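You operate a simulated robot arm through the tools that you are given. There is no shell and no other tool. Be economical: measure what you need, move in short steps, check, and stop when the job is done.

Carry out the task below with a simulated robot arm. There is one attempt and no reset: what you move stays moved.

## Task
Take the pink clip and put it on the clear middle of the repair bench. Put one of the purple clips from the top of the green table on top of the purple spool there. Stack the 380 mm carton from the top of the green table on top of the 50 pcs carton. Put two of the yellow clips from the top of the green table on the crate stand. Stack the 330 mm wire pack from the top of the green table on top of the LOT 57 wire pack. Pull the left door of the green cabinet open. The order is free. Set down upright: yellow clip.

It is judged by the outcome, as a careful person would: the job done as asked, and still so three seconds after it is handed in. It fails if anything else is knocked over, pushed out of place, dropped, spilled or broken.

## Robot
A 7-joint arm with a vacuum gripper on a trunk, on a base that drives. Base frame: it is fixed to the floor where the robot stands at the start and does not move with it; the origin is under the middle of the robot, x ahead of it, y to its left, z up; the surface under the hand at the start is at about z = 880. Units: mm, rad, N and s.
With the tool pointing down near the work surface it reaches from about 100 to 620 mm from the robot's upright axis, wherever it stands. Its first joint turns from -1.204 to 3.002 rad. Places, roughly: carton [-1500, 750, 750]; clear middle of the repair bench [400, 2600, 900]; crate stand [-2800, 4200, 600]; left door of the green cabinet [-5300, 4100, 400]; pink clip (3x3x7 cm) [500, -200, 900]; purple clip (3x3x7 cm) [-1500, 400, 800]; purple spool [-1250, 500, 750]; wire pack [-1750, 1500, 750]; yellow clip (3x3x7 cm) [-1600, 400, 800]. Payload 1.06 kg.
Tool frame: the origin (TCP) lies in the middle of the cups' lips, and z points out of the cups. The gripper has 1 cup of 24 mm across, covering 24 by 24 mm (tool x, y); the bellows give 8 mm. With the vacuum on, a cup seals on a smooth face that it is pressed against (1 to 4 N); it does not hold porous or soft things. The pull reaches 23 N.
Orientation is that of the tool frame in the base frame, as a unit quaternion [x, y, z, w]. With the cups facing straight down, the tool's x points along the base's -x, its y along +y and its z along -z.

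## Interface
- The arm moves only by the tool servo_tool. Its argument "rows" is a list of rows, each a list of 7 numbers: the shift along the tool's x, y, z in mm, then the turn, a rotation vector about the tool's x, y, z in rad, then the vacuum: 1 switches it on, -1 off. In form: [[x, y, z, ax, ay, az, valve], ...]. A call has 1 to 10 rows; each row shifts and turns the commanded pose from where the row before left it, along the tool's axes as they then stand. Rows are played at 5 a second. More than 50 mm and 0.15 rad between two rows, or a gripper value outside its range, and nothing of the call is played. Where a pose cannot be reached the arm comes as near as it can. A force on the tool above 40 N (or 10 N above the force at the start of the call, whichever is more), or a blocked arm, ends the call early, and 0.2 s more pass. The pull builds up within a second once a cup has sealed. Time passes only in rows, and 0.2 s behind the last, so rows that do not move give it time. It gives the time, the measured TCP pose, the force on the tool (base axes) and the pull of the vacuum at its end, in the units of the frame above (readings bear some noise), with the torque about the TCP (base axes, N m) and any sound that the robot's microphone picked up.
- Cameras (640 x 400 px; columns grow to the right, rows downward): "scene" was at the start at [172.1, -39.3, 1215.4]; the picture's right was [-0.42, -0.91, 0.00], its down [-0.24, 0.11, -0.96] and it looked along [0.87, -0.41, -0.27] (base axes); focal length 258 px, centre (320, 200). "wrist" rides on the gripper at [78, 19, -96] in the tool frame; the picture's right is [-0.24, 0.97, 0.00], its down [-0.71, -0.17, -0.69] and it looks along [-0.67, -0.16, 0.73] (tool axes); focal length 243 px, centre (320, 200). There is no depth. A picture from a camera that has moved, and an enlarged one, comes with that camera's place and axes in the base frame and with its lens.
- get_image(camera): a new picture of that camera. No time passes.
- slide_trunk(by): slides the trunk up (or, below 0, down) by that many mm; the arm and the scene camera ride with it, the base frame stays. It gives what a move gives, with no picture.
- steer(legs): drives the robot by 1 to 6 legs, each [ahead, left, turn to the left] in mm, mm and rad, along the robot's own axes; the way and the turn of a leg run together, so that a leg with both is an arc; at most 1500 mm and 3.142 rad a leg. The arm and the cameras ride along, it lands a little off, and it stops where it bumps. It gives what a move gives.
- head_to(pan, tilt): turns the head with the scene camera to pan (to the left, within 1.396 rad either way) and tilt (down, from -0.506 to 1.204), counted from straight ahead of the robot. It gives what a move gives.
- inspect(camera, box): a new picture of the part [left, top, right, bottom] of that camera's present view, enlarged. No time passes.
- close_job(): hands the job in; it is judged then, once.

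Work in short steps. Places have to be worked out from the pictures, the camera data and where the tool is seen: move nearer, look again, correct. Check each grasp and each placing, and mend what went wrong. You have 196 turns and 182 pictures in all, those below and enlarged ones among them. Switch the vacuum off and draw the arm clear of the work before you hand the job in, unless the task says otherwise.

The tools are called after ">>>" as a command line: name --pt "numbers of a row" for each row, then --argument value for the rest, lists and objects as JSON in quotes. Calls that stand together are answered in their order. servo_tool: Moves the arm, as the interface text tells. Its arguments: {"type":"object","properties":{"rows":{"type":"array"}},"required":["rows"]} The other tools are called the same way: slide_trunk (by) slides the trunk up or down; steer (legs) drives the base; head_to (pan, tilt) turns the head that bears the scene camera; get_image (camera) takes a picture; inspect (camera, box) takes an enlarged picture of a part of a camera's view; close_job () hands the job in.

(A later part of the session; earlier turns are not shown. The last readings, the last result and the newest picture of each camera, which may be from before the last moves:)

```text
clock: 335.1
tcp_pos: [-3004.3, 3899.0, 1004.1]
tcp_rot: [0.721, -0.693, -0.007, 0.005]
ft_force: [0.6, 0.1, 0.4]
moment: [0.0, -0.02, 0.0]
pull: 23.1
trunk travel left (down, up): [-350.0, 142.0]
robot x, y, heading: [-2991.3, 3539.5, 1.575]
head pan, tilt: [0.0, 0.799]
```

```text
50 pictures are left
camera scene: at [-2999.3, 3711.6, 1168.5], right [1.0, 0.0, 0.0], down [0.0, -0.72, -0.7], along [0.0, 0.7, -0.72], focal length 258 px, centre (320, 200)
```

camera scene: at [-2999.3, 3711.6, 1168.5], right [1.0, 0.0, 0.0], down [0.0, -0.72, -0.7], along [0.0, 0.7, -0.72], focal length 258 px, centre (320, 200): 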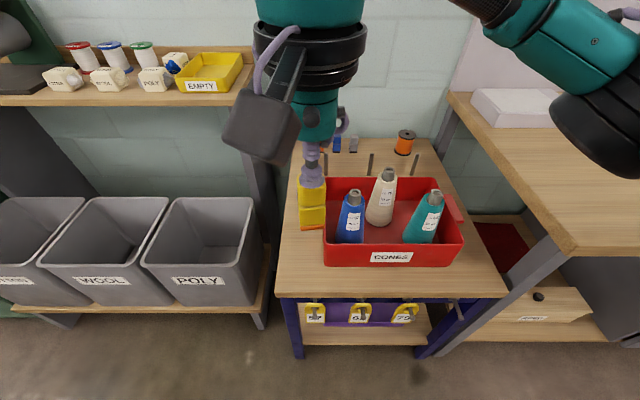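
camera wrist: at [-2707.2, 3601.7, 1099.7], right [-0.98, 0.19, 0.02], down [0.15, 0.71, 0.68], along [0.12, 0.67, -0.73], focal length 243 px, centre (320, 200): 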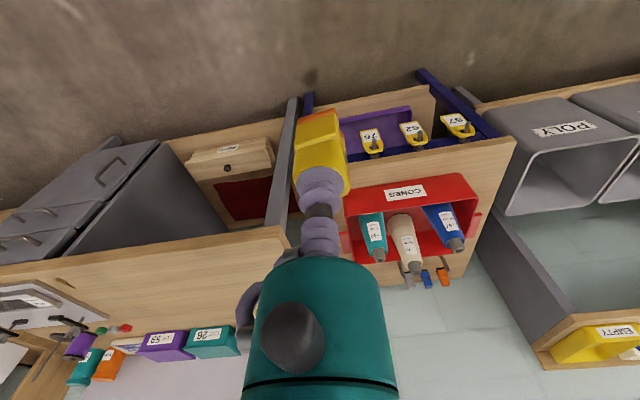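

The left strip is confirmed (x -3096 to -2985). I'll move toward (-3045,4080) while lowering.

>>> servo_tool --pt "-6 1 5 0 0 0 1" --pt "-14 3 12 0 0 0 1" --pt "-20 4 20 0 0 0 1" --pt "-22 4 25 0 0 0 1" --pt "-25 4 28 0 0 0 1" --pt "-25 4 28 0 0 0 1" --pt "-25 4 28 0 0 0 1" --pt "-22 4 24 0 0 0 1" --pt "-16 3 18 0 0 0 1" --pt "-7.5 2 10 0 0 0 1"

>>> servo_tool --pt "0 0 8 0 0 0 1" --pt "0 0 16 0 0 0 1" --pt "0 0 20 0 0 0 1" --pt "0 0 18 0 0 0 1" --pt "0 0 12 0 0 0 1" --pt "0 0 6 0 0 0 1"

>>> get_image --camera "scene"

```text
clock: 337.3
tcp_pos: [-3047.3, 4081.0, 806.8]
tcp_rot: [0.721, -0.693, -0.008, 0.005]
ft_force: [0.3, 0.5, 1.1]
moment: [0.01, 0.02, 0.0]
pull: 22.4
trunk travel left (down, up): [-350.0, 142.0]
robot x, y, heading: [-2994.8, 3538.4, 1.569]
head pan, tilt: [0.0, 0.799]
```

```text
clock: 338.7
tcp_pos: [-3048.2, 4082.1, 727.4]
tcp_rot: [0.721, -0.693, -0.007, 0.006]
ft_force: [-0.1, -0.1, -0.2]
moment: [-0.04, 0.0, 0.0]
pull: 22.9
trunk travel left (down, up): [-350.0, 142.0]
robot x, y, heading: [-2993.3, 3538.8, 1.574]
head pan, tilt: [0.0, 0.799]
```

```text
49 pictures are left
camera scene: at [-2999.2, 3711.6, 1168.5], right [1.0, 0.0, 0.0], down [0.0, -0.72, -0.7], along [0.0, 0.7, -0.72], focal length 258 px, centre (320, 200)
```

scene: 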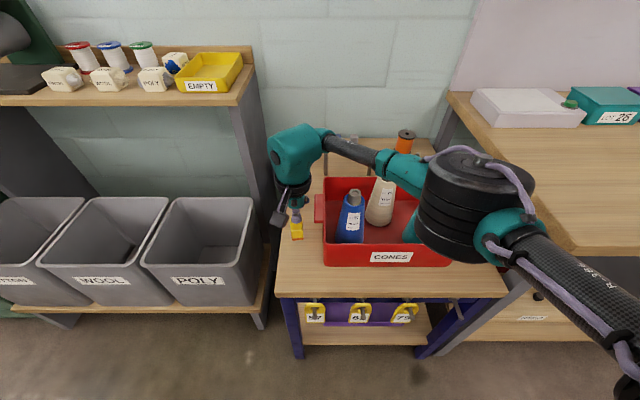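

All clear. I'll lower toward the surface at z≈600.

>>> servo_tool --pt "0 0 8 0 0 0 1" --pt "0 0 12 0 0 0 1" --pt "0 0 10 0 0 0 1" --pt "0 0 6 0 0 0 1" --pt "0 0 3 0 0 0 1" --pt "0 0 0 0 0 0 1"

>>> inspect --camera "scene" --box '[250, 170, 350, 270]'

```text
clock: 340.1
tcp_pos: [-3049.9, 4079.1, 687.3]
tcp_rot: [0.72, -0.693, -0.008, 0.005]
ft_force: [-0.7, -0.8, 0.0]
moment: [-0.02, 0.01, -0.03]
pull: 23.1
trunk travel left (down, up): [-350.0, 142.0]
robot x, y, heading: [-2994.9, 3541.8, 1.568]
head pan, tilt: [0.0, 0.799]
```

```text
4.00 times, centred on (300, 220) of scene
camera zoom: at [-2999.2, 3711.6, 1168.5], right [1.0, 0.0, 0.0], down [0.0, -0.72, -0.7], along [0.0, 0.7, -0.72], focal length 1034 px, centre (400, 120)
```

zoom: 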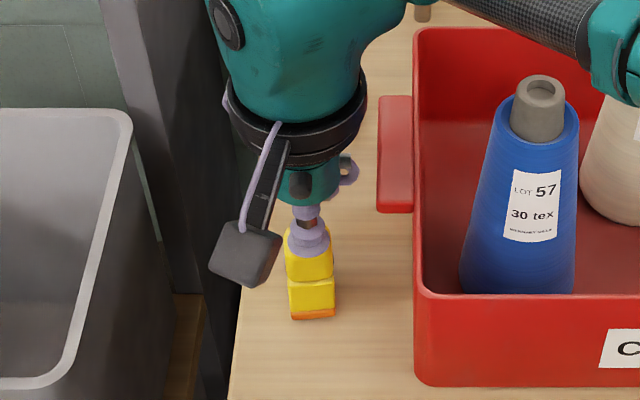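

>>> servo_tool --pt "0 0 3 0 0 0 1" --pt "0 0 3 0 0 0 1" --pt "0 0 2 0 0 0 1" --pt "0 0 2 0 0 0 1" --pt "0 0 0 0 0 0 1"

```text
clock: 341.3
tcp_pos: [-3051.0, 4080.6, 678.7]
tcp_rot: [0.721, -0.693, -0.008, 0.005]
ft_force: [-1.7, 1.6, 19.4]
moment: [0.1, -0.05, 0.02]
pull: 23.4
trunk travel left (down, up): [-350.0, 142.0]
robot x, y, heading: [-2994.5, 3543.1, 1.574]
head pan, tilt: [0.0, 0.799]
```

Firm contact at z≈679. I'll ease back 2 mm, release, wait and lift.

>>> servo_tool --pt "0 0 -2 0 0 0 1" --pt "0 0 0 0 0 0 -1" --pt "0 0 0 0 0 0 -1" --pt "0 0 0 0 0 0 -1" --pt "0 0 0 0 0 0 -1" --pt "0 0 -3 0 0 0 -1" --pt "0 0 -6 0 0 0 -1" --pt "0 0 -15 0 0 0 -1" --pt "0 0 -30 0 0 0 -1" --pt "0 0 -40 0 0 0 -1"

>>> inspect --camera "scene" --box '[250, 140, 370, 300]'

```text
clock: 343.5
tcp_pos: [-3047.1, 4081.0, 775.7]
tcp_rot: [0.72, -0.694, -0.007, 0.004]
ft_force: [0.3, -0.1, 0.0]
moment: [0.04, 0.02, 0.01]
pull: 0.1
trunk travel left (down, up): [-350.0, 142.0]
robot x, y, heading: [-2995.5, 3542.4, 1.577]
head pan, tilt: [0.0, 0.799]
```

```text
2.50 times, centred on (310, 220) of scene
camera zoom: at [-2999.2, 3711.4, 1168.5], right [1.0, 0.0, 0.0], down [0.0, -0.72, -0.7], along [0.0, 0.7, -0.72], focal length 646 px, centre (345, 150)
```

zoom: 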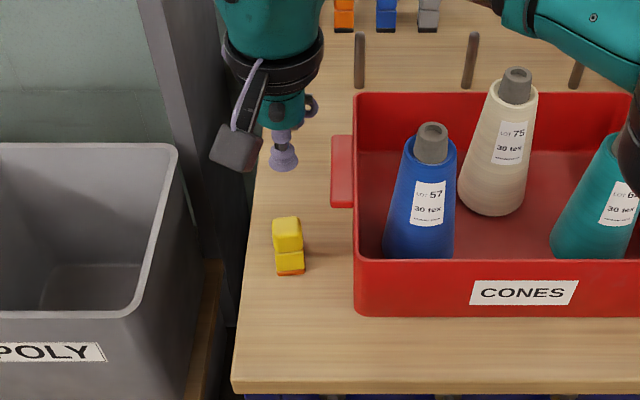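

The first yellow clip stands upright. I'll raise, retract and go back for the second.

>>> servo_tool --pt "0 0 -45 0 0 0 -1" --pt "0 0 -48 0 0 0 -1" --pt "0 0 -48 0 0 0 -1" --pt "35 0 -35 0 0 0 -1" --pt "40 0 -30 0 0 0 -1" --pt "45 0 -20 0 0 0 -1" --pt "48 0 0 0 0 0 -1" --pt "20 0 0 0 0 0 -1"

>>> steer --legs '[[-560, 0, 0], [0, 0, -1.575], [580, 0, 0]]'

```text
clock: 345.3
tcp_pos: [-3038.7, 3890.8, 1000.0]
tcp_rot: [0.721, -0.693, -0.008, 0.005]
ft_force: [0.6, 0.2, -0.1]
moment: [0.01, 0.02, -0.01]
pull: 0.1
trunk travel left (down, up): [-350.0, 142.0]
robot x, y, heading: [-2997.4, 3540.4, 1.571]
head pan, tilt: [0.0, 0.799]
```

```text
clock: 355.3
tcp_pos: [-2063.7, 3023.6, 999.6]
tcp_rot: [-0.022, 1.0, 0.008, 0.002]
ft_force: [-0.4, -0.1, 0.8]
moment: [-0.01, -0.04, -0.01]
pull: 0.0
trunk travel left (down, up): [-350.0, 142.0]
robot x, y, heading: [-2415.2, 2977.2, 0.006]
head pan, tilt: [0.0, 0.799]
```

>>> steer --legs '[[0, -1300, 0], [0, -1190, 0], [180, 0, 0]]'

>>> head_to --pan -0.1 --tilt 0.7

>>> get_image --camera "scene"

>>> get_image --camera "wrist"

```text
clock: 378.2
tcp_pos: [-1883.1, 545.8, 999.8]
tcp_rot: [-0.023, 1.0, 0.009, 0.002]
ft_force: [0.3, -0.7, 0.5]
moment: [-0.02, 0.07, -0.03]
pull: 0.0
trunk travel left (down, up): [-350.0, 142.0]
robot x, y, heading: [-2233.8, 501.7, 0.008]
head pan, tilt: [0.0, 0.799]
```

```text
clock: 378.9
tcp_pos: [-1882.9, 545.5, 999.3]
tcp_rot: [-0.024, 1.0, 0.009, 0.001]
ft_force: [0.1, 0.1, -0.1]
moment: [0.03, -0.04, 0.02]
pull: 0.0
trunk travel left (down, up): [-350.0, 142.0]
robot x, y, heading: [-2236.9, 502.1, 0.008]
head pan, tilt: [-0.099, 0.7]
```

```text
46 pictures are left
camera scene: at [-2061.5, 494.9, 1176.7], right [-0.09, -1.0, 0.0], down [-0.64, 0.06, -0.76], along [0.76, -0.07, -0.64], focal length 258 px, centre (320, 200)
```

scene: 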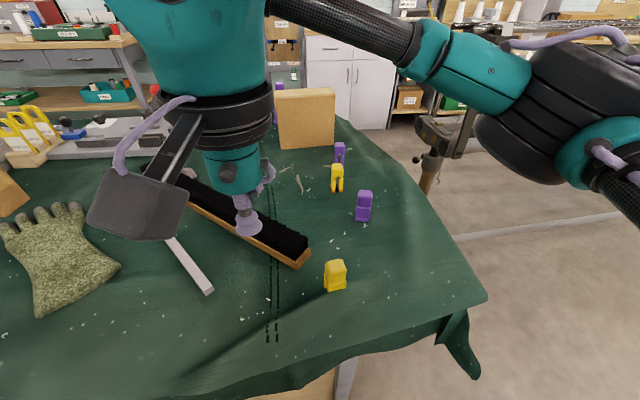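

```text
45 pictures are left
camera wrist: at [-1962.3, 559.7, 1095.6], right [0.19, 0.98, 0.02], down [0.71, -0.15, 0.68], along [0.67, -0.12, -0.73], focal length 243 px, centre (320, 200)
```

wrist: 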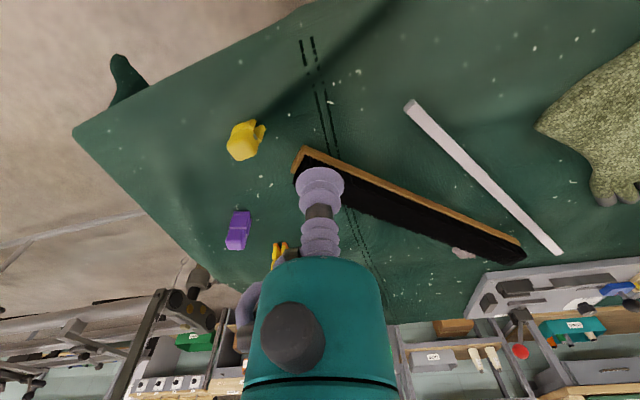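

Y2's top is at about (-1845,453,866). I'll move above it.

>>> servo_tool --pt "-8.4 -23.6 25 0 0 0 -1" --pt "-8.4 -23.6 25 0 0 0 -1" --pt "-8.4 -23.6 25 0 0 0 -1" --pt "-8.4 -23.6 25 0 0 0 -1" --pt "0 0 0 0 0 0 -1"

>>> inspect --camera "wrist" --box '[250, 60, 410, 200]'

```text
clock: 380.1
tcp_pos: [-1843.9, 454.6, 898.4]
tcp_rot: [-0.023, 1.0, 0.009, 0.002]
ft_force: [0.0, 0.2, 0.2]
moment: [0.04, 0.01, -0.01]
pull: 0.0
trunk travel left (down, up): [-350.0, 142.0]
robot x, y, heading: [-2236.8, 502.9, 0.01]
head pan, tilt: [-0.099, 0.7]
```

```text
2.86 times, centred on (330, 130) of wrist
camera zoom: at [-1924.1, 468.4, 994.2], right [0.19, 0.98, 0.02], down [0.71, -0.15, 0.69], along [0.68, -0.12, -0.73], focal length 693 px, centre (291, 400)
```

zoom: 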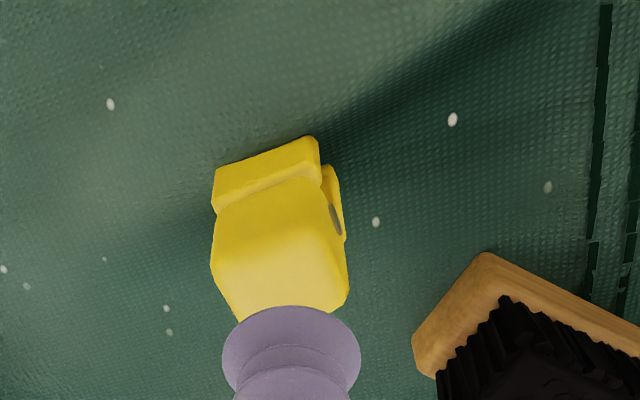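

I'll descend with a small correction and the vacuum on.

>>> servo_tool --pt "-2 -2 15 0 0 0 1" --pt "0 0 9 0 0 0 1" --pt "0 0 3 0 0 0 1" --pt "0 0 2 0 0 0 1" --pt "0 0 2 0 0 0 1" --pt "0 0 0 0 0 0 1" --pt "0 0 0 0 0 0 1"

```text
clock: 381.7
tcp_pos: [-1842.9, 454.2, 867.1]
tcp_rot: [-0.023, 1.0, 0.008, 0.002]
ft_force: [-0.7, 0.7, 0.0]
moment: [-0.01, 0.01, 0.06]
pull: 0.0
trunk travel left (down, up): [-350.0, 142.0]
robot x, y, heading: [-2234.0, 501.9, 0.011]
head pan, tilt: [-0.099, 0.7]
```

>>> servo_tool --pt "0 0 2 0 0 0 1" --pt "0 0 1.5 0 0 0 1" --pt "0 0 0 0 0 0 1" --pt "0 0 0 0 0 0 1"

>>> inspect --camera "wrist" --box '[250, 60, 410, 200]'

```text
clock: 382.7
tcp_pos: [-1842.1, 454.3, 863.7]
tcp_rot: [-0.023, 1.0, 0.009, 0.002]
ft_force: [0.1, 0.3, 1.6]
moment: [0.0, -0.03, 0.03]
pull: 0.0
trunk travel left (down, up): [-350.0, 142.0]
robot x, y, heading: [-2233.1, 500.8, 0.008]
head pan, tilt: [-0.099, 0.7]
```

```text
2.86 times, centred on (330, 130) of wrist
camera zoom: at [-1921.8, 467.2, 959.7], right [0.19, 0.98, 0.02], down [0.71, -0.15, 0.68], along [0.67, -0.12, -0.73], focal length 693 px, centre (291, 400)
```

zoom: 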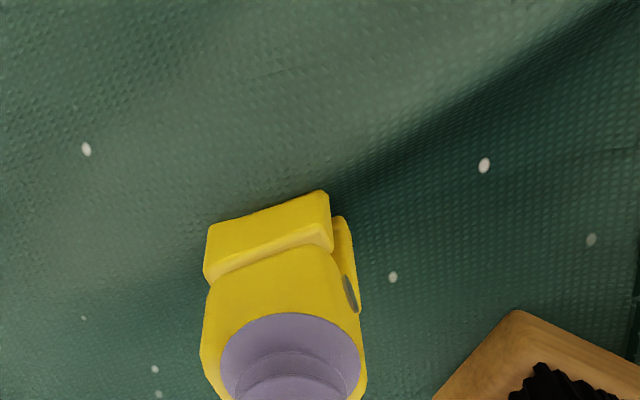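

The cup is a bit short of the head's centre. I'll lift, shift +5 mm in x and -1 in y, and press again.

>>> servo_tool --pt "0 0 -7 0 0 0 1" --pt "-5 -1 0 0 0 0 1" --pt "0 0 4 0 0 0 1" --pt "0 0 2 0 0 0 1" --pt "0 0 1 0 0 0 1" --pt "0 0 0 0 0 0 1" --pt "0 0 0 0 0 0 1"

>>> inspect --camera "scene" --box '[290, 220, 390, 310]'

```text
clock: 384.3
tcp_pos: [-1836.9, 454.0, 865.1]
tcp_rot: [-0.024, 1.0, 0.009, 0.002]
ft_force: [1.2, 1.3, 12.0]
moment: [-0.07, -0.02, 0.04]
pull: 23.1
trunk travel left (down, up): [-350.0, 142.0]
robot x, y, heading: [-2231.9, 499.5, 0.007]
head pan, tilt: [-0.099, 0.7]
```

```text
4.44 times, centred on (340, 265) of scene
camera zoom: at [-2062.0, 495.2, 1176.9], right [-0.09, -1.0, 0.0], down [-0.64, 0.06, -0.77], along [0.76, -0.07, -0.64], focal length 1149 px, centre (231, -89)
```

zoom: 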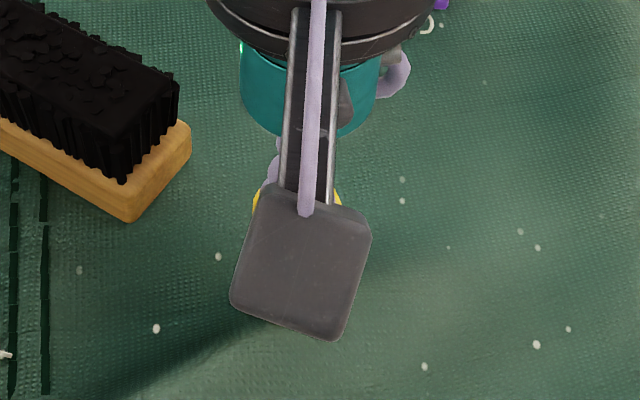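

Sealed at 23.1 N. I'll lift slowly and tuck back in for driving.

>>> servo_tool --pt "0 0 -2 0 0 0 1" --pt "0 0 -5 0 0 0 1" --pt "0 0 -9 0 0 0 1" --pt "0 0 -14 0 0 0 1" --pt "0 0 -20 0 0 0 1" --pt "0 0 -22 0 0 0 1" --pt "5 3 -22 0 0 0 1" --pt "10 8 -20 0 0 0 1" --pt "15 12 -15 0 0 0 1" --pt "15 12 -8 0 0 0 1"

>>> steer --legs '[[-180, 0, 0], [0, 1300, 0], [0, 1180, 0], [-580, 0, 0]]'

>>> steer --legs '[[0, 0, 1.565]]'

```text
clock: 386.5
tcp_pos: [-1884.0, 483.8, 1000.8]
tcp_rot: [-0.023, 1.0, 0.008, 0.002]
ft_force: [-0.5, -0.3, 0.0]
moment: [0.01, -0.02, 0.02]
pull: 23.4
trunk travel left (down, up): [-350.0, 142.0]
robot x, y, heading: [-2235.3, 501.8, 0.012]
head pan, tilt: [-0.099, 0.7]
```

```text
clock: 412.3
tcp_pos: [-2674.5, 2957.2, 1002.1]
tcp_rot: [-0.027, 1.0, 0.009, 0.002]
ft_force: [0.6, 0.3, -0.6]
moment: [0.01, 0.01, -0.01]
pull: 22.9
trunk travel left (down, up): [-350.0, 142.0]
robot x, y, heading: [-3022.2, 2969.8, 0.021]
head pan, tilt: [-0.099, 0.7]
```

```text
clock: 416.5
tcp_pos: [-3006.6, 3319.4, 1001.9]
tcp_rot: [0.725, -0.689, -0.008, 0.006]
ft_force: [0.2, 0.0, -0.8]
moment: [0.01, 0.01, -0.01]
pull: 23.3
trunk travel left (down, up): [-350.0, 142.0]
robot x, y, heading: [-3025.2, 2970.4, 1.584]
head pan, tilt: [-0.099, 0.7]
```

Still held. I'll drive up to the stand again.

>>> steer --legs '[[0, -35, -0.01], [565, 0, 0]]'

>>> head_to --pan 0.0 --tilt 0.8

>>> get_image --camera "scene"

```text
clock: 420.3
tcp_pos: [-2970.3, 3885.7, 1000.9]
tcp_rot: [0.721, -0.692, -0.008, 0.005]
ft_force: [0.1, -0.1, 0.9]
moment: [0.01, -0.01, -0.02]
pull: 23.1
trunk travel left (down, up): [-350.0, 142.0]
robot x, y, heading: [-2990.2, 3536.2, 1.578]
head pan, tilt: [-0.099, 0.7]
```

```text
clock: 421.0
tcp_pos: [-2970.3, 3885.7, 1001.4]
tcp_rot: [0.721, -0.693, -0.008, 0.005]
ft_force: [-0.4, 0.1, 0.1]
moment: [0.01, 0.0, 0.01]
pull: 22.9
trunk travel left (down, up): [-350.0, 142.0]
robot x, y, heading: [-2988.9, 3538.5, 1.577]
head pan, tilt: [0.0, 0.799]
```

```text
41 pictures are left
camera scene: at [-2993.5, 3707.2, 1168.6], right [1.0, 0.0, 0.0], down [0.0, -0.72, -0.7], along [0.0, 0.7, -0.72], focal length 258 px, centre (320, 200)
```

scene: 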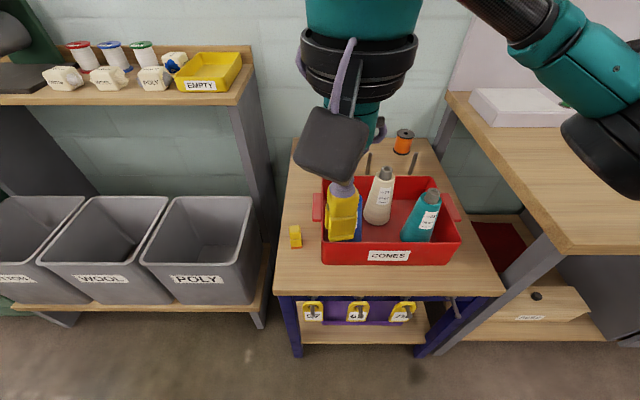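

The first clip is standing well. I'll bring the second to (-3042,4006).

>>> servo_tool --pt "-5 4 3 0 0 0 1" --pt "-10 8 8 0 0 0 1" --pt "-15 10 15 0 0 0 1" --pt "-18 10 22 0 0 0 1" --pt "-18 10 26 0 0 0 1" --pt "-18 10 28 0 0 0 1" --pt "-16 8 28 0 0 0 1" --pt "-13 5 26 0 0 0 1" --pt "-8 2 20 0 0 0 1" --pt "-2 0 14 0 0 0 1"

>>> servo_tool --pt "0 0 10 0 0 0 1" --pt "0 0 18 0 0 0 1" --pt "0 0 22 0 0 0 1" --pt "0 0 20 0 0 0 1" --pt "0 0 14 0 0 0 1" --pt "0 0 8 0 0 0 1"

>>> inspect --camera "scene" --box '[250, 170, 400, 310]'

```text
clock: 423.2
tcp_pos: [-3045.3, 4006.5, 812.0]
tcp_rot: [0.722, -0.692, -0.007, 0.005]
ft_force: [0.0, 0.2, -0.9]
moment: [-0.03, -0.01, -0.01]
pull: 23.1
trunk travel left (down, up): [-350.0, 142.0]
robot x, y, heading: [-2987.9, 3531.1, 1.578]
head pan, tilt: [0.0, 0.799]
```

```text
clock: 424.6
tcp_pos: [-3047.7, 4007.2, 720.9]
tcp_rot: [0.722, -0.692, -0.007, 0.004]
ft_force: [-0.6, 0.8, 0.1]
moment: [0.0, 0.01, 0.04]
pull: 22.7
trunk travel left (down, up): [-350.0, 142.0]
robot x, y, heading: [-2989.7, 3534.0, 1.573]
head pan, tilt: [0.0, 0.799]
```

```text
2.86 times, centred on (325, 240) of scene
camera zoom: at [-2993.5, 3707.2, 1168.5], right [1.0, 0.0, 0.0], down [0.0, -0.72, -0.7], along [0.0, 0.7, -0.72], focal length 738 px, centre (306, 86)
```

zoom: 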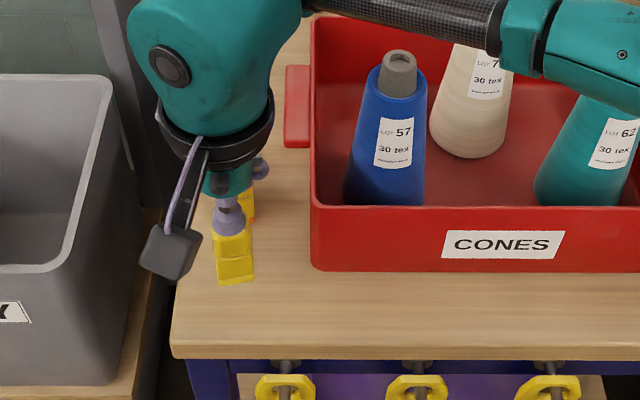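

Clear. I'll lower to near contact and then step.

>>> servo_tool --pt "0 0 8 0 0 0 1" --pt "0 0 12 0 0 0 1" --pt "0 0 8 0 0 0 1" --pt "0 0 4 0 0 0 1" --pt "0 0 2 0 0 0 1" --pt "0 0 0 0 0 0 1"

>>> servo_tool --pt "0 0 1.5 0 0 0 1" --pt "0 0 1.5 0 0 0 1" --pt "0 0 1.5 0 0 0 1" --pt "0 0 0 0 0 0 1"

```text
clock: 426.0
tcp_pos: [-3049.1, 4006.2, 687.1]
tcp_rot: [0.722, -0.692, -0.007, 0.005]
ft_force: [-1.0, 1.1, -0.2]
moment: [0.01, -0.03, 0.01]
pull: 22.7
trunk travel left (down, up): [-350.0, 142.0]
robot x, y, heading: [-2987.9, 3536.1, 1.578]
head pan, tilt: [0.0, 0.799]
```

```text
clock: 427.0
tcp_pos: [-3049.0, 4006.1, 682.6]
tcp_rot: [0.722, -0.692, -0.008, 0.004]
ft_force: [-2.1, 0.8, 16.6]
moment: [0.03, -0.08, 0.01]
pull: 23.1
trunk travel left (down, up): [-350.0, 142.0]
robot x, y, heading: [-2990.7, 3539.0, 1.578]
head pan, tilt: [0.0, 0.799]
```

Contact. I'll ease, release and lift.

>>> servo_tool --pt "0 0 -1.5 0 0 0 1" --pt "0 0 0 0 0 0 -1" --pt "0 0 0 0 0 0 -1" --pt "0 0 0 0 0 0 -1" --pt "0 0 0 0 0 0 -1" --pt "0 0 -3 0 0 0 -1" --pt "0 0 -6 0 0 0 -1" --pt "0 0 -15 0 0 0 -1" --pt "0 0 -30 0 0 0 -1" --pt "0 0 -40 0 0 0 -1"

>>> inspect --camera "scene" --box '[250, 170, 400, 310]'

```text
clock: 429.2
tcp_pos: [-3046.6, 4005.3, 778.9]
tcp_rot: [0.721, -0.693, -0.006, 0.004]
ft_force: [0.5, 0.2, -0.6]
moment: [-0.02, 0.04, -0.02]
pull: 0.0
trunk travel left (down, up): [-350.0, 142.0]
robot x, y, heading: [-2989.5, 3534.1, 1.581]
head pan, tilt: [0.0, 0.799]
```

```text
2.86 times, centred on (325, 240) of scene
camera zoom: at [-2993.5, 3707.1, 1168.5], right [1.0, 0.0, 0.0], down [0.0, -0.72, -0.7], along [0.0, 0.7, -0.72], focal length 738 px, centre (306, 86)
```

zoom: 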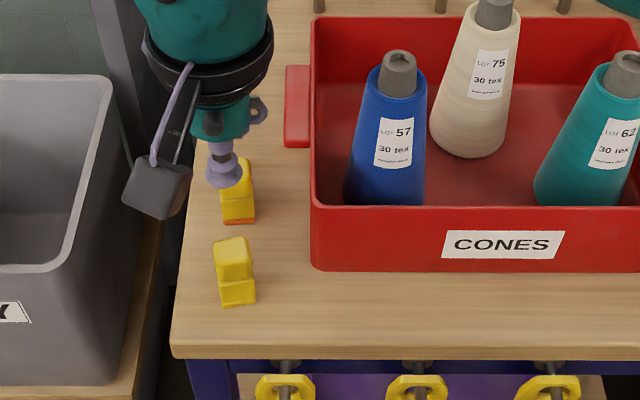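

Both yellow clips stand upright. Now the green cabinet: I'll raise the arm, back out and drive toward it.

>>> servo_tool --pt "0 0 -45 0 0 0 -1" --pt "0 0 -48 0 0 0 -1" --pt "0 0 -48 0 0 0 -1" --pt "35 0 -35 0 0 0 -1" --pt "40 0 -30 0 0 0 -1" --pt "45 0 -20 0 0 0 -1"

>>> steer --legs '[[-600, 0, 0], [0, 1300, 0]]'

>>> head_to --pan 0.4 --tilt 0.4

>>> get_image --camera "scene"

```text
clock: 430.6
tcp_pos: [-3037.5, 3885.3, 1004.7]
tcp_rot: [0.721, -0.692, -0.007, 0.005]
ft_force: [-0.7, 0.0, 0.1]
moment: [0.01, 0.01, 0.0]
pull: 0.1
trunk travel left (down, up): [-350.0, 142.0]
robot x, y, heading: [-2990.2, 3540.1, 1.57]
head pan, tilt: [0.0, 0.799]
```

```text
clock: 438.7
tcp_pos: [-3478.2, 3250.6, 1004.1]
tcp_rot: [0.729, -0.684, -0.007, 0.005]
ft_force: [0.3, -0.2, -0.5]
moment: [0.01, 0.01, -0.02]
pull: 0.1
trunk travel left (down, up): [-350.0, 142.0]
robot x, y, heading: [-3422.9, 2907.2, 1.593]
head pan, tilt: [0.0, 0.799]
stopped in leg 2: the robot was blocked; the commanded pose is now the measured one
```

```text
clock: 439.6
tcp_pos: [-3479.0, 3251.0, 1003.3]
tcp_rot: [0.729, -0.684, -0.007, 0.005]
ft_force: [-0.1, -1.0, 0.6]
moment: [-0.02, 0.01, 0.05]
pull: 0.2
trunk travel left (down, up): [-350.0, 142.0]
robot x, y, heading: [-3422.5, 2902.2, 1.6]
head pan, tilt: [0.4, 0.4]
```

```text
38 pictures are left
camera scene: at [-3466.3, 3077.3, 1203.6], right [0.91, 0.41, 0.0], down [0.16, -0.36, -0.92], along [-0.38, 0.84, -0.39], focal length 258 px, centre (320, 200)
```

scene: 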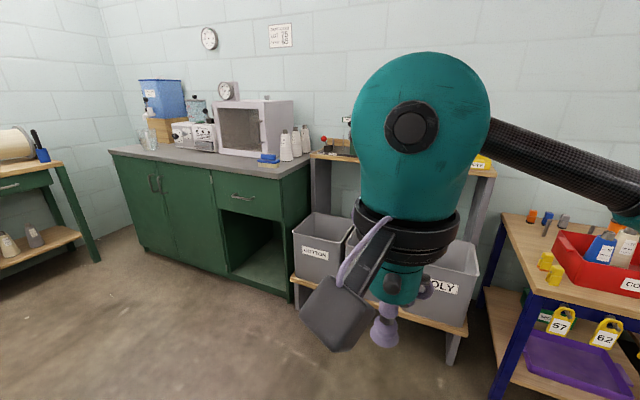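

I bumped something on the left at x≈-3750. I'll look there.

>>> head_to --pan 1.35 --tilt 0.6

>>> get_image --camera "scene"

```text
clock: 440.8
tcp_pos: [-3479.2, 3250.1, 1003.4]
tcp_rot: [0.729, -0.685, -0.007, 0.005]
ft_force: [0.3, -0.1, 0.0]
moment: [-0.02, 0.02, -0.01]
pull: 0.0
trunk travel left (down, up): [-350.0, 142.0]
robot x, y, heading: [-3419.7, 2901.9, 1.591]
head pan, tilt: [1.349, 0.6]
```

```text
37 pictures are left
camera scene: at [-3515.0, 3009.9, 1185.4], right [0.2, 0.98, 0.0], down [0.55, -0.11, -0.83], along [-0.81, 0.16, -0.56], focal length 258 px, centre (320, 200)
```

scene: 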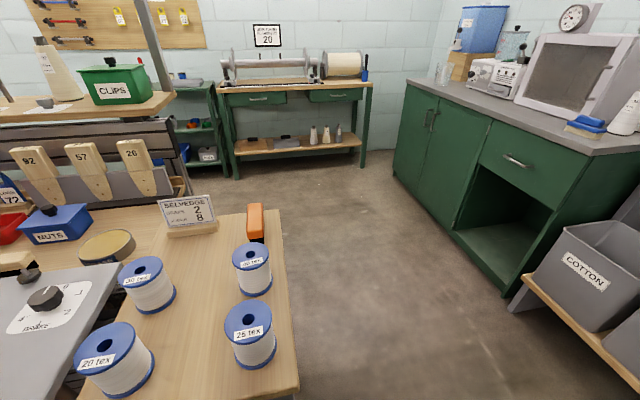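

I touched the selvedge table's edge; its spools all still stand in place. I'll step away, go forward past it, then drive left to the cabinet.

>>> steer --legs '[[0, -40, -0.02], [430, 0, 0], [0, 1400, 0]]'

>>> get_image --camera "scene"

```text
clock: 456.1
tcp_pos: [-4831.4, 3684.4, 1003.4]
tcp_rot: [0.719, -0.695, -0.007, 0.005]
ft_force: [0.0, -0.8, 1.0]
moment: [-0.03, 0.01, 0.01]
pull: 0.1
trunk travel left (down, up): [-350.0, 142.0]
robot x, y, heading: [-4785.6, 3329.9, 1.571]
head pan, tilt: [1.349, 0.6]
```

```text
36 pictures are left
camera scene: at [-4873.8, 3444.3, 1185.4], right [0.22, 0.97, 0.0], down [0.55, -0.13, -0.83], along [-0.8, 0.18, -0.56], focal length 258 px, centre (320, 200)
```

scene: 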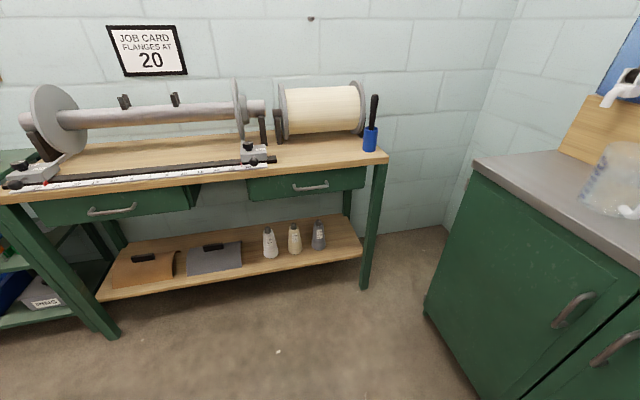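

Now the left door with its handle is in view. I'll look at it head-on.

>>> head_to --pan 0.35 --tilt 0.75

>>> get_image --camera "scene"

```text
clock: 457.4
tcp_pos: [-4831.0, 3684.8, 1002.7]
tcp_rot: [0.719, -0.695, -0.007, 0.005]
ft_force: [-1.1, 0.2, -0.6]
moment: [0.01, 0.04, -0.06]
pull: 0.1
trunk travel left (down, up): [-350.0, 142.0]
robot x, y, heading: [-4786.5, 3335.1, 1.568]
head pan, tilt: [0.351, 0.75]
```

```text
35 pictures are left
camera scene: at [-4815.9, 3502.5, 1172.5], right [0.94, 0.34, 0.0], down [0.23, -0.64, -0.73], along [-0.25, 0.69, -0.68], focal length 258 px, centre (320, 200)
```

scene: 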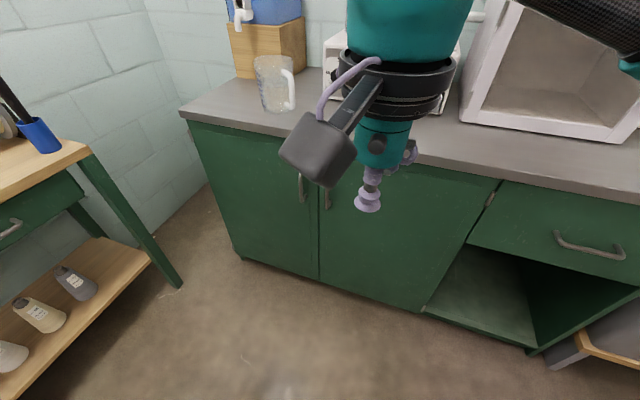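

Left door spans x≈-5477 to -5050 with its plane at y≈4110; handle near (-5093, ~640). I'll position the base in front and lower the trunk.

>>> steer --legs '[[0, 200, 0], [110, 0, 0]]'

>>> slide_trunk --by -250

>>> servo_tool --pt "0 0 0 0 0 0 -1"

>>> get_image --camera "scene"

```text
clock: 460.6
tcp_pos: [-5031.3, 3795.5, 1001.7]
tcp_rot: [0.72, -0.694, -0.008, 0.005]
ft_force: [0.4, 0.6, -0.8]
moment: [0.02, -0.02, 0.0]
pull: 0.0
trunk travel left (down, up): [-350.0, 142.0]
robot x, y, heading: [-4984.2, 3442.8, 1.563]
head pan, tilt: [0.351, 0.75]
```

```text
clock: 463.1
tcp_pos: [-5032.7, 3795.5, 754.3]
tcp_rot: [0.72, -0.694, -0.008, 0.006]
ft_force: [0.7, 0.2, 0.5]
moment: [0.01, -0.01, -0.02]
pull: 0.1
trunk travel left (down, up): [-100.0, 392.0]
robot x, y, heading: [-4985.2, 3446.4, 1.57]
head pan, tilt: [0.351, 0.75]
```

```text
clock: 463.5
tcp_pos: [-5033.0, 3795.0, 752.6]
tcp_rot: [0.72, -0.694, -0.009, 0.004]
ft_force: [0.6, -0.1, -0.7]
moment: [-0.01, -0.04, -0.02]
pull: 0.0
trunk travel left (down, up): [-100.0, 392.0]
robot x, y, heading: [-4984.9, 3439.0, 1.57]
head pan, tilt: [0.351, 0.75]
```

```text
34 pictures are left
camera scene: at [-5016.6, 3686.0, 909.3], right [0.94, 0.34, 0.0], down [0.23, -0.64, -0.73], along [-0.25, 0.69, -0.68], focal length 258 px, centre (320, 200)
```

scene: 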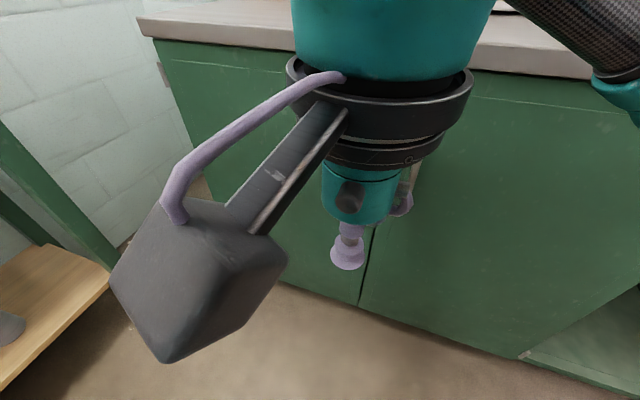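

I'll rotate the tool up to face the door, pivoting about the wrist.

>>> servo_tool --pt "-28.4 0 -2.1 0 -0.15 0 -1" --pt "-28.4 0 -2.1 0 -0.15 0 -1" --pt "-28.4 0 -2.1 0 -0.15 0 -1" --pt "-28.4 0 -2.1 0 -0.15 0 -1" --pt "-28.4 0 -2.1 0 -0.15 0 -1" --pt "-28.4 0 -2.1 0 -0.15 0 -1" --pt "-28.4 0 -2.1 0 -0.15 0 -1" --pt "-28.4 0 -2.1 0 -0.15 0 -1" --pt "-28.4 0 -2.1 0 -0.15 0 -1" --pt "-28.4 0 -2.1 0 -0.15 0 -1"

>>> get_image --camera "scene"

```text
clock: 465.7
tcp_pos: [-5036.3, 3984.1, 930.5]
tcp_rot: [0.522, -0.51, -0.497, -0.469]
ft_force: [0.1, -0.8, -0.3]
moment: [-0.01, -0.01, 0.01]
pull: 0.0
trunk travel left (down, up): [-100.0, 392.0]
robot x, y, heading: [-4985.1, 3445.9, 1.57]
head pan, tilt: [0.351, 0.75]
```

```text
33 pictures are left
camera scene: at [-5016.6, 3686.0, 909.3], right [0.94, 0.34, 0.0], down [0.23, -0.64, -0.73], along [-0.25, 0.69, -0.68], focal length 258 px, centre (320, 200)
```

scene: 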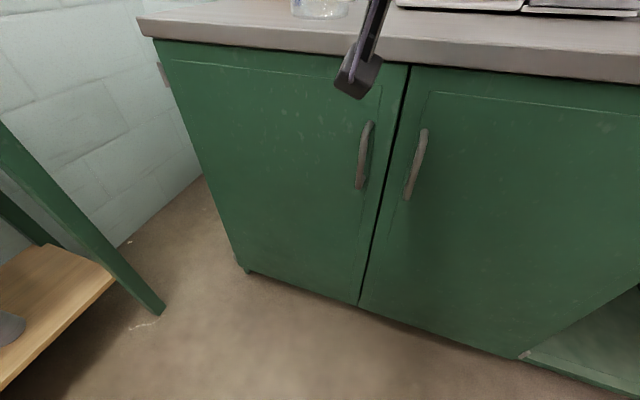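

The door's geometry is clear: hinge x≈-5470, free edge x≈-5030, handle at x≈-5070. I'll lower the cup in front of a spot just left of the handle.

>>> servo_tool --pt "39.6 12.4 5 0 0 0 -1" --pt "39.6 12.4 5 0 0 0 -1" --pt "39.6 12.4 5 0 0 0 -1" --pt "39.6 12.4 5 0 0 0 -1" --pt "39.6 12.4 5 0 0 0 -1" --pt "39.6 12.4 5 0 0 0 -1" --pt "39.6 12.4 5 0 0 0 -1" --pt "0 0 0 0 0 0 -1"

>>> get_image --camera "scene"

```text
clock: 467.5
tcp_pos: [-5127.7, 3997.6, 652.0]
tcp_rot: [0.521, -0.51, -0.497, -0.47]
ft_force: [-1.0, -0.1, -0.1]
moment: [-0.02, 0.01, -0.01]
pull: 0.1
trunk travel left (down, up): [-100.0, 392.0]
robot x, y, heading: [-4987.9, 3444.5, 1.569]
head pan, tilt: [0.351, 0.75]
```

```text
32 pictures are left
camera scene: at [-5016.6, 3686.0, 909.3], right [0.94, 0.34, 0.0], down [0.23, -0.64, -0.73], along [-0.25, 0.69, -0.68], focal length 258 px, centre (320, 200)
```

scene: 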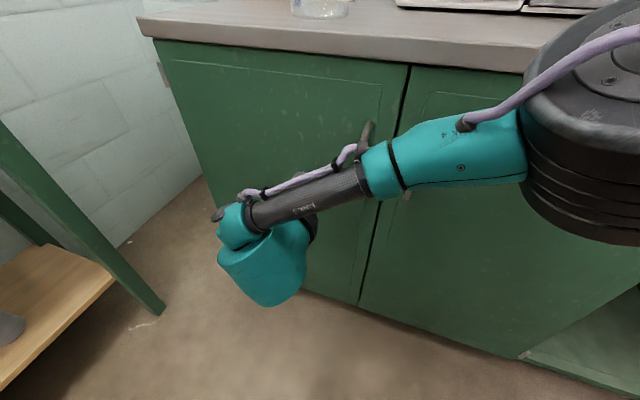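

I'll square the tool to the door and advance with the vacuum on.

>>> servo_tool --pt "0 0 0 0.04 -0.065 0 1" --pt "0 0 25 0 0 0 1" --pt "0 0 25 0 0 0 1" --pt "0 0 15 0 0 0 1" --pt "0 0 6 0 0 0 1" --pt "0 0 4 0 0 0 1" --pt "0 0 3 0 0 0 1" --pt "0 0 0 0 0 0 1"

>>> get_image --camera "wrist"

```text
clock: 469.3
tcp_pos: [-5127.9, 4074.7, 653.2]
tcp_rot: [-0.496, 0.505, 0.502, 0.496]
ft_force: [0.3, -1.0, 0.1]
moment: [0.03, -0.01, 0.03]
pull: 0.0
trunk travel left (down, up): [-100.0, 392.0]
robot x, y, heading: [-4987.7, 3444.8, 1.566]
head pan, tilt: [0.351, 0.75]
```

```text
31 pictures are left
camera wrist: at [-5148.4, 3979.5, 575.5], right [-0.97, 0.0, 0.25], down [0.18, -0.68, 0.71], along [0.17, 0.73, 0.66], focal length 243 px, centre (320, 200)
```

wrist: 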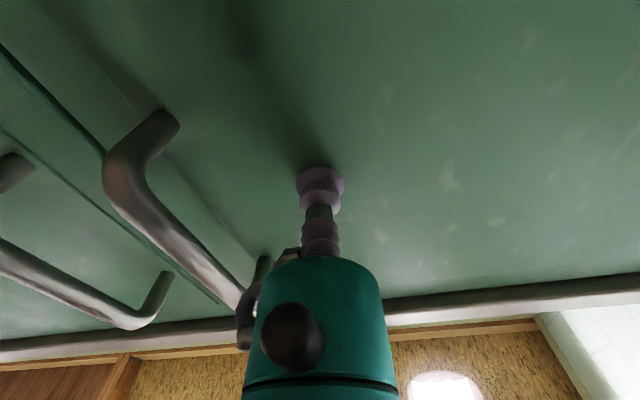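

The cup faces a smooth flat area clear of the handle. I'll advance in small steps.

>>> servo_tool --pt "0 0 4 0 0 0 1" --pt "0 0 4 0 0 0 1" --pt "0 0 3 0 0 0 1" --pt "0 0 3 0 0 0 1" --pt "0 0 2 0 0 0 1" --pt "0 0 2 0 0 0 1" --pt "0 0 0 0 0 0 1" --pt "0 0 0 0 0 0 1"

```text
clock: 471.1
tcp_pos: [-5127.4, 4090.2, 653.2]
tcp_rot: [-0.497, 0.505, 0.502, 0.496]
ft_force: [7.2, -17.8, 8.4]
moment: [-0.1, 0.04, 0.19]
pull: 22.9
trunk travel left (down, up): [-100.0, 392.0]
robot x, y, heading: [-4988.9, 3445.2, 1.57]
head pan, tilt: [0.351, 0.75]
stopped in row 8: the force on the tool passed its limit at 40 N (the readings are from after the stop); the commanded pose is now the measured one
```

Sealed on the door at 22.9 N. I'll pull it open along an arc about the hinge, gently.

>>> servo_tool --pt "0 0 -3.4 0.01 0 0 1" --pt "0 0.1 -6.9 0.02 0 0 1" --pt "0 0.2 -10.3 0.03 0 0 1" --pt "0 0.2 -10.3 0.03 0 0 1" --pt "0 0.2 -10.3 0.03 0 0 1" --pt "0 0.2 -10.3 0.03 0 0 1" --pt "0 0.2 -10.3 0.03 0 0 1" --pt "0 0 0 0 0 0 1"

>>> get_image --camera "scene"

```text
clock: 472.9
tcp_pos: [-5134.9, 4030.2, 651.0]
tcp_rot: [-0.452, 0.549, 0.454, 0.537]
ft_force: [7.8, -2.7, -4.4]
moment: [0.09, -0.05, 0.19]
pull: 22.4
trunk travel left (down, up): [-100.0, 392.0]
robot x, y, heading: [-4986.8, 3449.4, 1.565]
head pan, tilt: [0.351, 0.75]
```

```text
30 pictures are left
camera scene: at [-5016.1, 3685.9, 909.2], right [0.94, 0.34, 0.0], down [0.23, -0.64, -0.73], along [-0.25, 0.69, -0.68], focal length 258 px, centre (320, 200)
```

scene: 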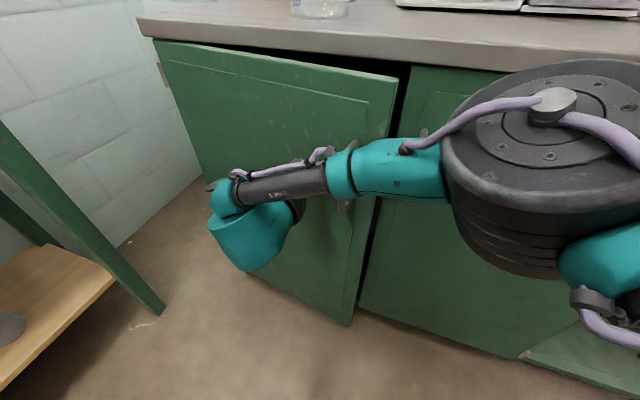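

The door is moving freely. I'll continue the arc a bit further.

>>> servo_tool --pt "0 0.2 -10.3 0.03 0 0 1" --pt "0 0.2 -10.3 0.03 0 0 1" --pt "0 0.2 -10.3 0.03 0 0 1" --pt "0 0.2 -10.3 0.03 0 0 1" --pt "0 0.2 -10.3 0.03 0 0 1" --pt "0 0.2 -10.3 0.03 0 0 1" --pt "0 0.2 -10.3 0.03 0 0 1" --pt "0 0 0 0 0 0 1"

>>> get_image --camera "scene"

```text
clock: 474.7
tcp_pos: [-5121.4, 4005.0, 658.9]
tcp_rot: [-0.393, 0.594, 0.394, 0.581]
ft_force: [-8.5, 1.1, -4.0]
moment: [0.01, 0.08, 0.09]
pull: 23.3
out of reach, approached as far as the arm can: row 3, 4, 5, 6, 7
trunk travel left (down, up): [-100.0, 392.0]
robot x, y, heading: [-4986.5, 3445.4, 1.573]
head pan, tilt: [0.351, 0.75]
```

```text
29 pictures are left
camera scene: at [-5017.1, 3686.0, 909.2], right [0.94, 0.34, 0.0], down [0.23, -0.64, -0.73], along [-0.25, 0.69, -0.68], focal length 258 px, centre (320, 200)
```

scene: 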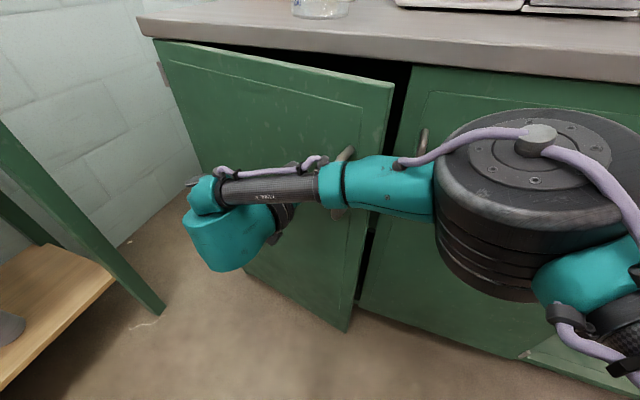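

The arm reached its limit. I'll back the arm command slightly, then use the base to rotate everything about the hinge (back, left and turning right).

>>> servo_tool --pt "0 -0.2 10.3 -0.03 0 0 1" --pt "0 -0.2 10.3 -0.03 0 0 1" --pt "0 -0.2 10.3 -0.03 0 0 1" --pt "0 -0.2 10.3 -0.03 0 0 1" --pt "0 0 0 0 0 0 1"

>>> steer --legs '[[-48, 65, -0.1]]'

>>> get_image --camera "scene"

```text
clock: 475.9
tcp_pos: [-5104.5, 4043.4, 658.4]
tcp_rot: [-0.427, 0.568, 0.43, 0.557]
ft_force: [-9.3, 0.6, 0.1]
moment: [0.01, 0.01, -0.06]
pull: 22.9
trunk travel left (down, up): [-100.0, 392.0]
robot x, y, heading: [-4986.3, 3446.7, 1.575]
head pan, tilt: [0.351, 0.75]
```

```text
clock: 477.1
tcp_pos: [-5109.7, 4008.8, 659.1]
tcp_rot: [-0.397, 0.589, 0.4, 0.579]
ft_force: [7.8, -2.0, -0.5]
moment: [-0.03, -0.14, 0.07]
pull: 22.2
trunk travel left (down, up): [-100.0, 392.0]
robot x, y, heading: [-5053.1, 3399.9, 1.47]
head pan, tilt: [0.351, 0.75]
```

```text
28 pictures are left
camera scene: at [-5058.6, 3643.6, 909.3], right [0.97, 0.25, 0.0], down [0.17, -0.66, -0.73], along [-0.18, 0.71, -0.68], focal length 258 px, centre (320, 200)
```

scene: 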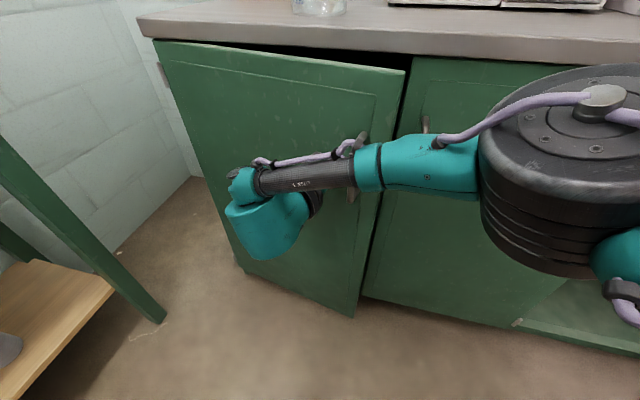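

It works and the seal holds. I'll continue the base arc.

>>> steer --legs '[[-73, 97, -0.15]]'

>>> get_image --camera "scene"

```text
clock: 478.7
tcp_pos: [-5129.9, 3956.0, 659.4]
tcp_rot: [-0.352, 0.618, 0.358, 0.606]
ft_force: [3.9, -0.8, 1.8]
moment: [-0.02, -0.05, 0.09]
pull: 22.7
trunk travel left (down, up): [-100.0, 392.0]
robot x, y, heading: [-5162.4, 3349.8, 1.322]
head pan, tilt: [0.351, 0.75]
```

```text
27 pictures are left
camera scene: at [-5132.9, 3587.0, 909.3], right [0.99, 0.1, 0.0], down [0.07, -0.68, -0.73], along [-0.07, 0.73, -0.68], focal length 258 px, centre (320, 200)
```

scene: 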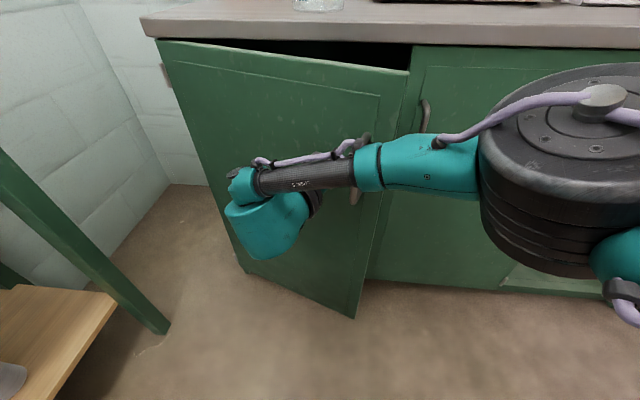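

I'll do one more base arc of 0.2 rad, staying clear of the table on the left.

>>> steer --legs '[[-92, 123, -0.19]]'

>>> get_image --camera "scene"

```text
clock: 480.4
tcp_pos: [-5160.5, 3894.2, 657.8]
tcp_rot: [-0.292, 0.647, 0.298, 0.638]
ft_force: [4.6, -3.4, 0.2]
moment: [-0.04, -0.04, 0.17]
pull: 22.4
trunk travel left (down, up): [-100.0, 392.0]
robot x, y, heading: [-5307.0, 3302.3, 1.126]
head pan, tilt: [0.351, 0.75]
```

```text
26 pictures are left
camera scene: at [-5233.8, 3531.6, 909.3], right [1.0, -0.09, 0.0], down [-0.06, -0.68, -0.73], along [0.07, 0.73, -0.68], focal length 258 px, centre (320, 200)
```

scene: 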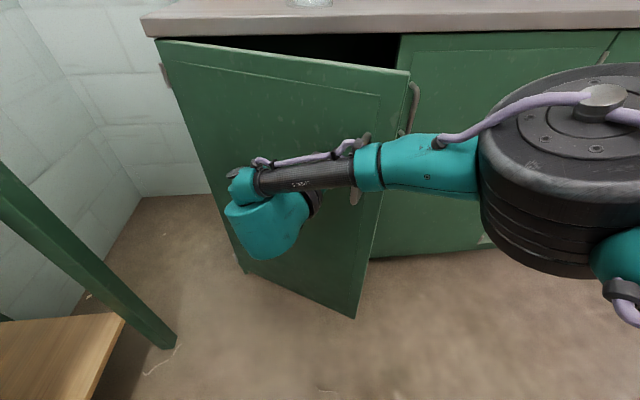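

The door is open about 33°. To open it wider I'll release, retreat and later push it from the inside.

>>> servo_tool --pt "0 0 0 0 0 0 -1" --pt "0 0 0 0 0 0 -1" --pt "0 0 0 0 0 0 -1" --pt "0 0 0 0 0 0 -1" --pt "0 0 -4 0 0 0 -1" --pt "0 0 -10 0 0 0 -1" --pt "0 0 -25 0 0 0 -1" --pt "0 0 -30 0 0 0 -1" --pt "0 0 -30 0 0 0 -1"

>>> get_image --camera "scene"

```text
clock: 482.4
tcp_pos: [-5204.0, 3836.9, 663.7]
tcp_rot: [-0.293, 0.648, 0.299, 0.636]
ft_force: [0.3, 0.3, -0.3]
moment: [0.0, -0.04, 0.01]
pull: 0.1
out of reach, approached as far as the arm can: row 9
trunk travel left (down, up): [-100.0, 392.0]
robot x, y, heading: [-5306.4, 3302.7, 1.129]
head pan, tilt: [0.351, 0.75]
```

```text
25 pictures are left
camera scene: at [-5234.1, 3531.7, 909.3], right [1.0, -0.09, 0.0], down [-0.06, -0.68, -0.73], along [0.07, 0.73, -0.68], focal length 258 px, centre (320, 200)
```

scene: 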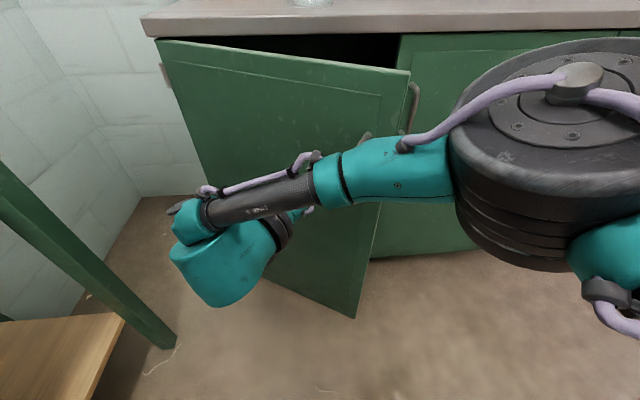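

Released; the door stays. I'll move the base back and right, then face the cabinet.

>>> steer --legs '[[-70, -350, 0], [0, 0, 0.44]]'

>>> servo_tool --pt "28.4 0 -2.1 0 0.15 0 -1" --pt "28.4 0 -2.1 0 0.15 0 -1" --pt "28.4 0 -2.1 0 0.15 0 -1" --pt "28.4 0 -2.1 0 0.15 0 -1" --pt "28.4 0 -2.1 0 0.15 0 -1" --pt "28.4 0 -2.1 0 0.15 0 -1" --pt "28.4 0 -2.1 0 0.15 0 -1" --pt "28.4 0 -2.1 0 0.15 0 -1" --pt "28.4 0 -2.1 0 0.15 0 -1" --pt "28.4 0 -2.1 0 0.15 0 -1"

>>> get_image --camera "scene"

```text
clock: 487.3
tcp_pos: [-5152.3, 3618.5, 663.9]
tcp_rot: [-0.425, 0.57, 0.428, 0.558]
ft_force: [-1.1, 0.5, 0.4]
moment: [-0.02, 0.0, -0.05]
pull: 0.1
trunk travel left (down, up): [-100.0, 392.0]
robot x, y, heading: [-5025.2, 3085.5, 1.569]
head pan, tilt: [0.351, 0.75]
```

```text
clock: 489.5
tcp_pos: [-5203.9, 3448.4, 476.4]
tcp_rot: [-0.603, 0.797, 0.024, 0.02]
ft_force: [-0.8, -0.4, -0.1]
moment: [0.03, -0.01, -0.04]
pull: 0.1
trunk travel left (down, up): [-100.0, 392.0]
robot x, y, heading: [-5020.9, 3090.6, 1.568]
head pan, tilt: [0.351, 0.75]
```

```text
24 pictures are left
camera scene: at [-5052.0, 3330.7, 909.3], right [0.94, 0.34, 0.0], down [0.23, -0.64, -0.73], along [-0.25, 0.69, -0.68], focal length 258 px, centre (320, 200)
```

scene: 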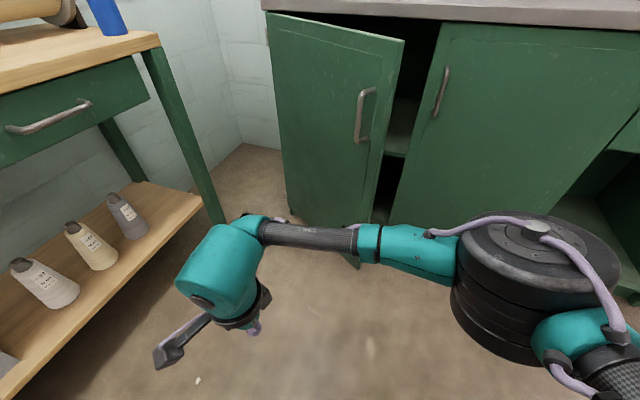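

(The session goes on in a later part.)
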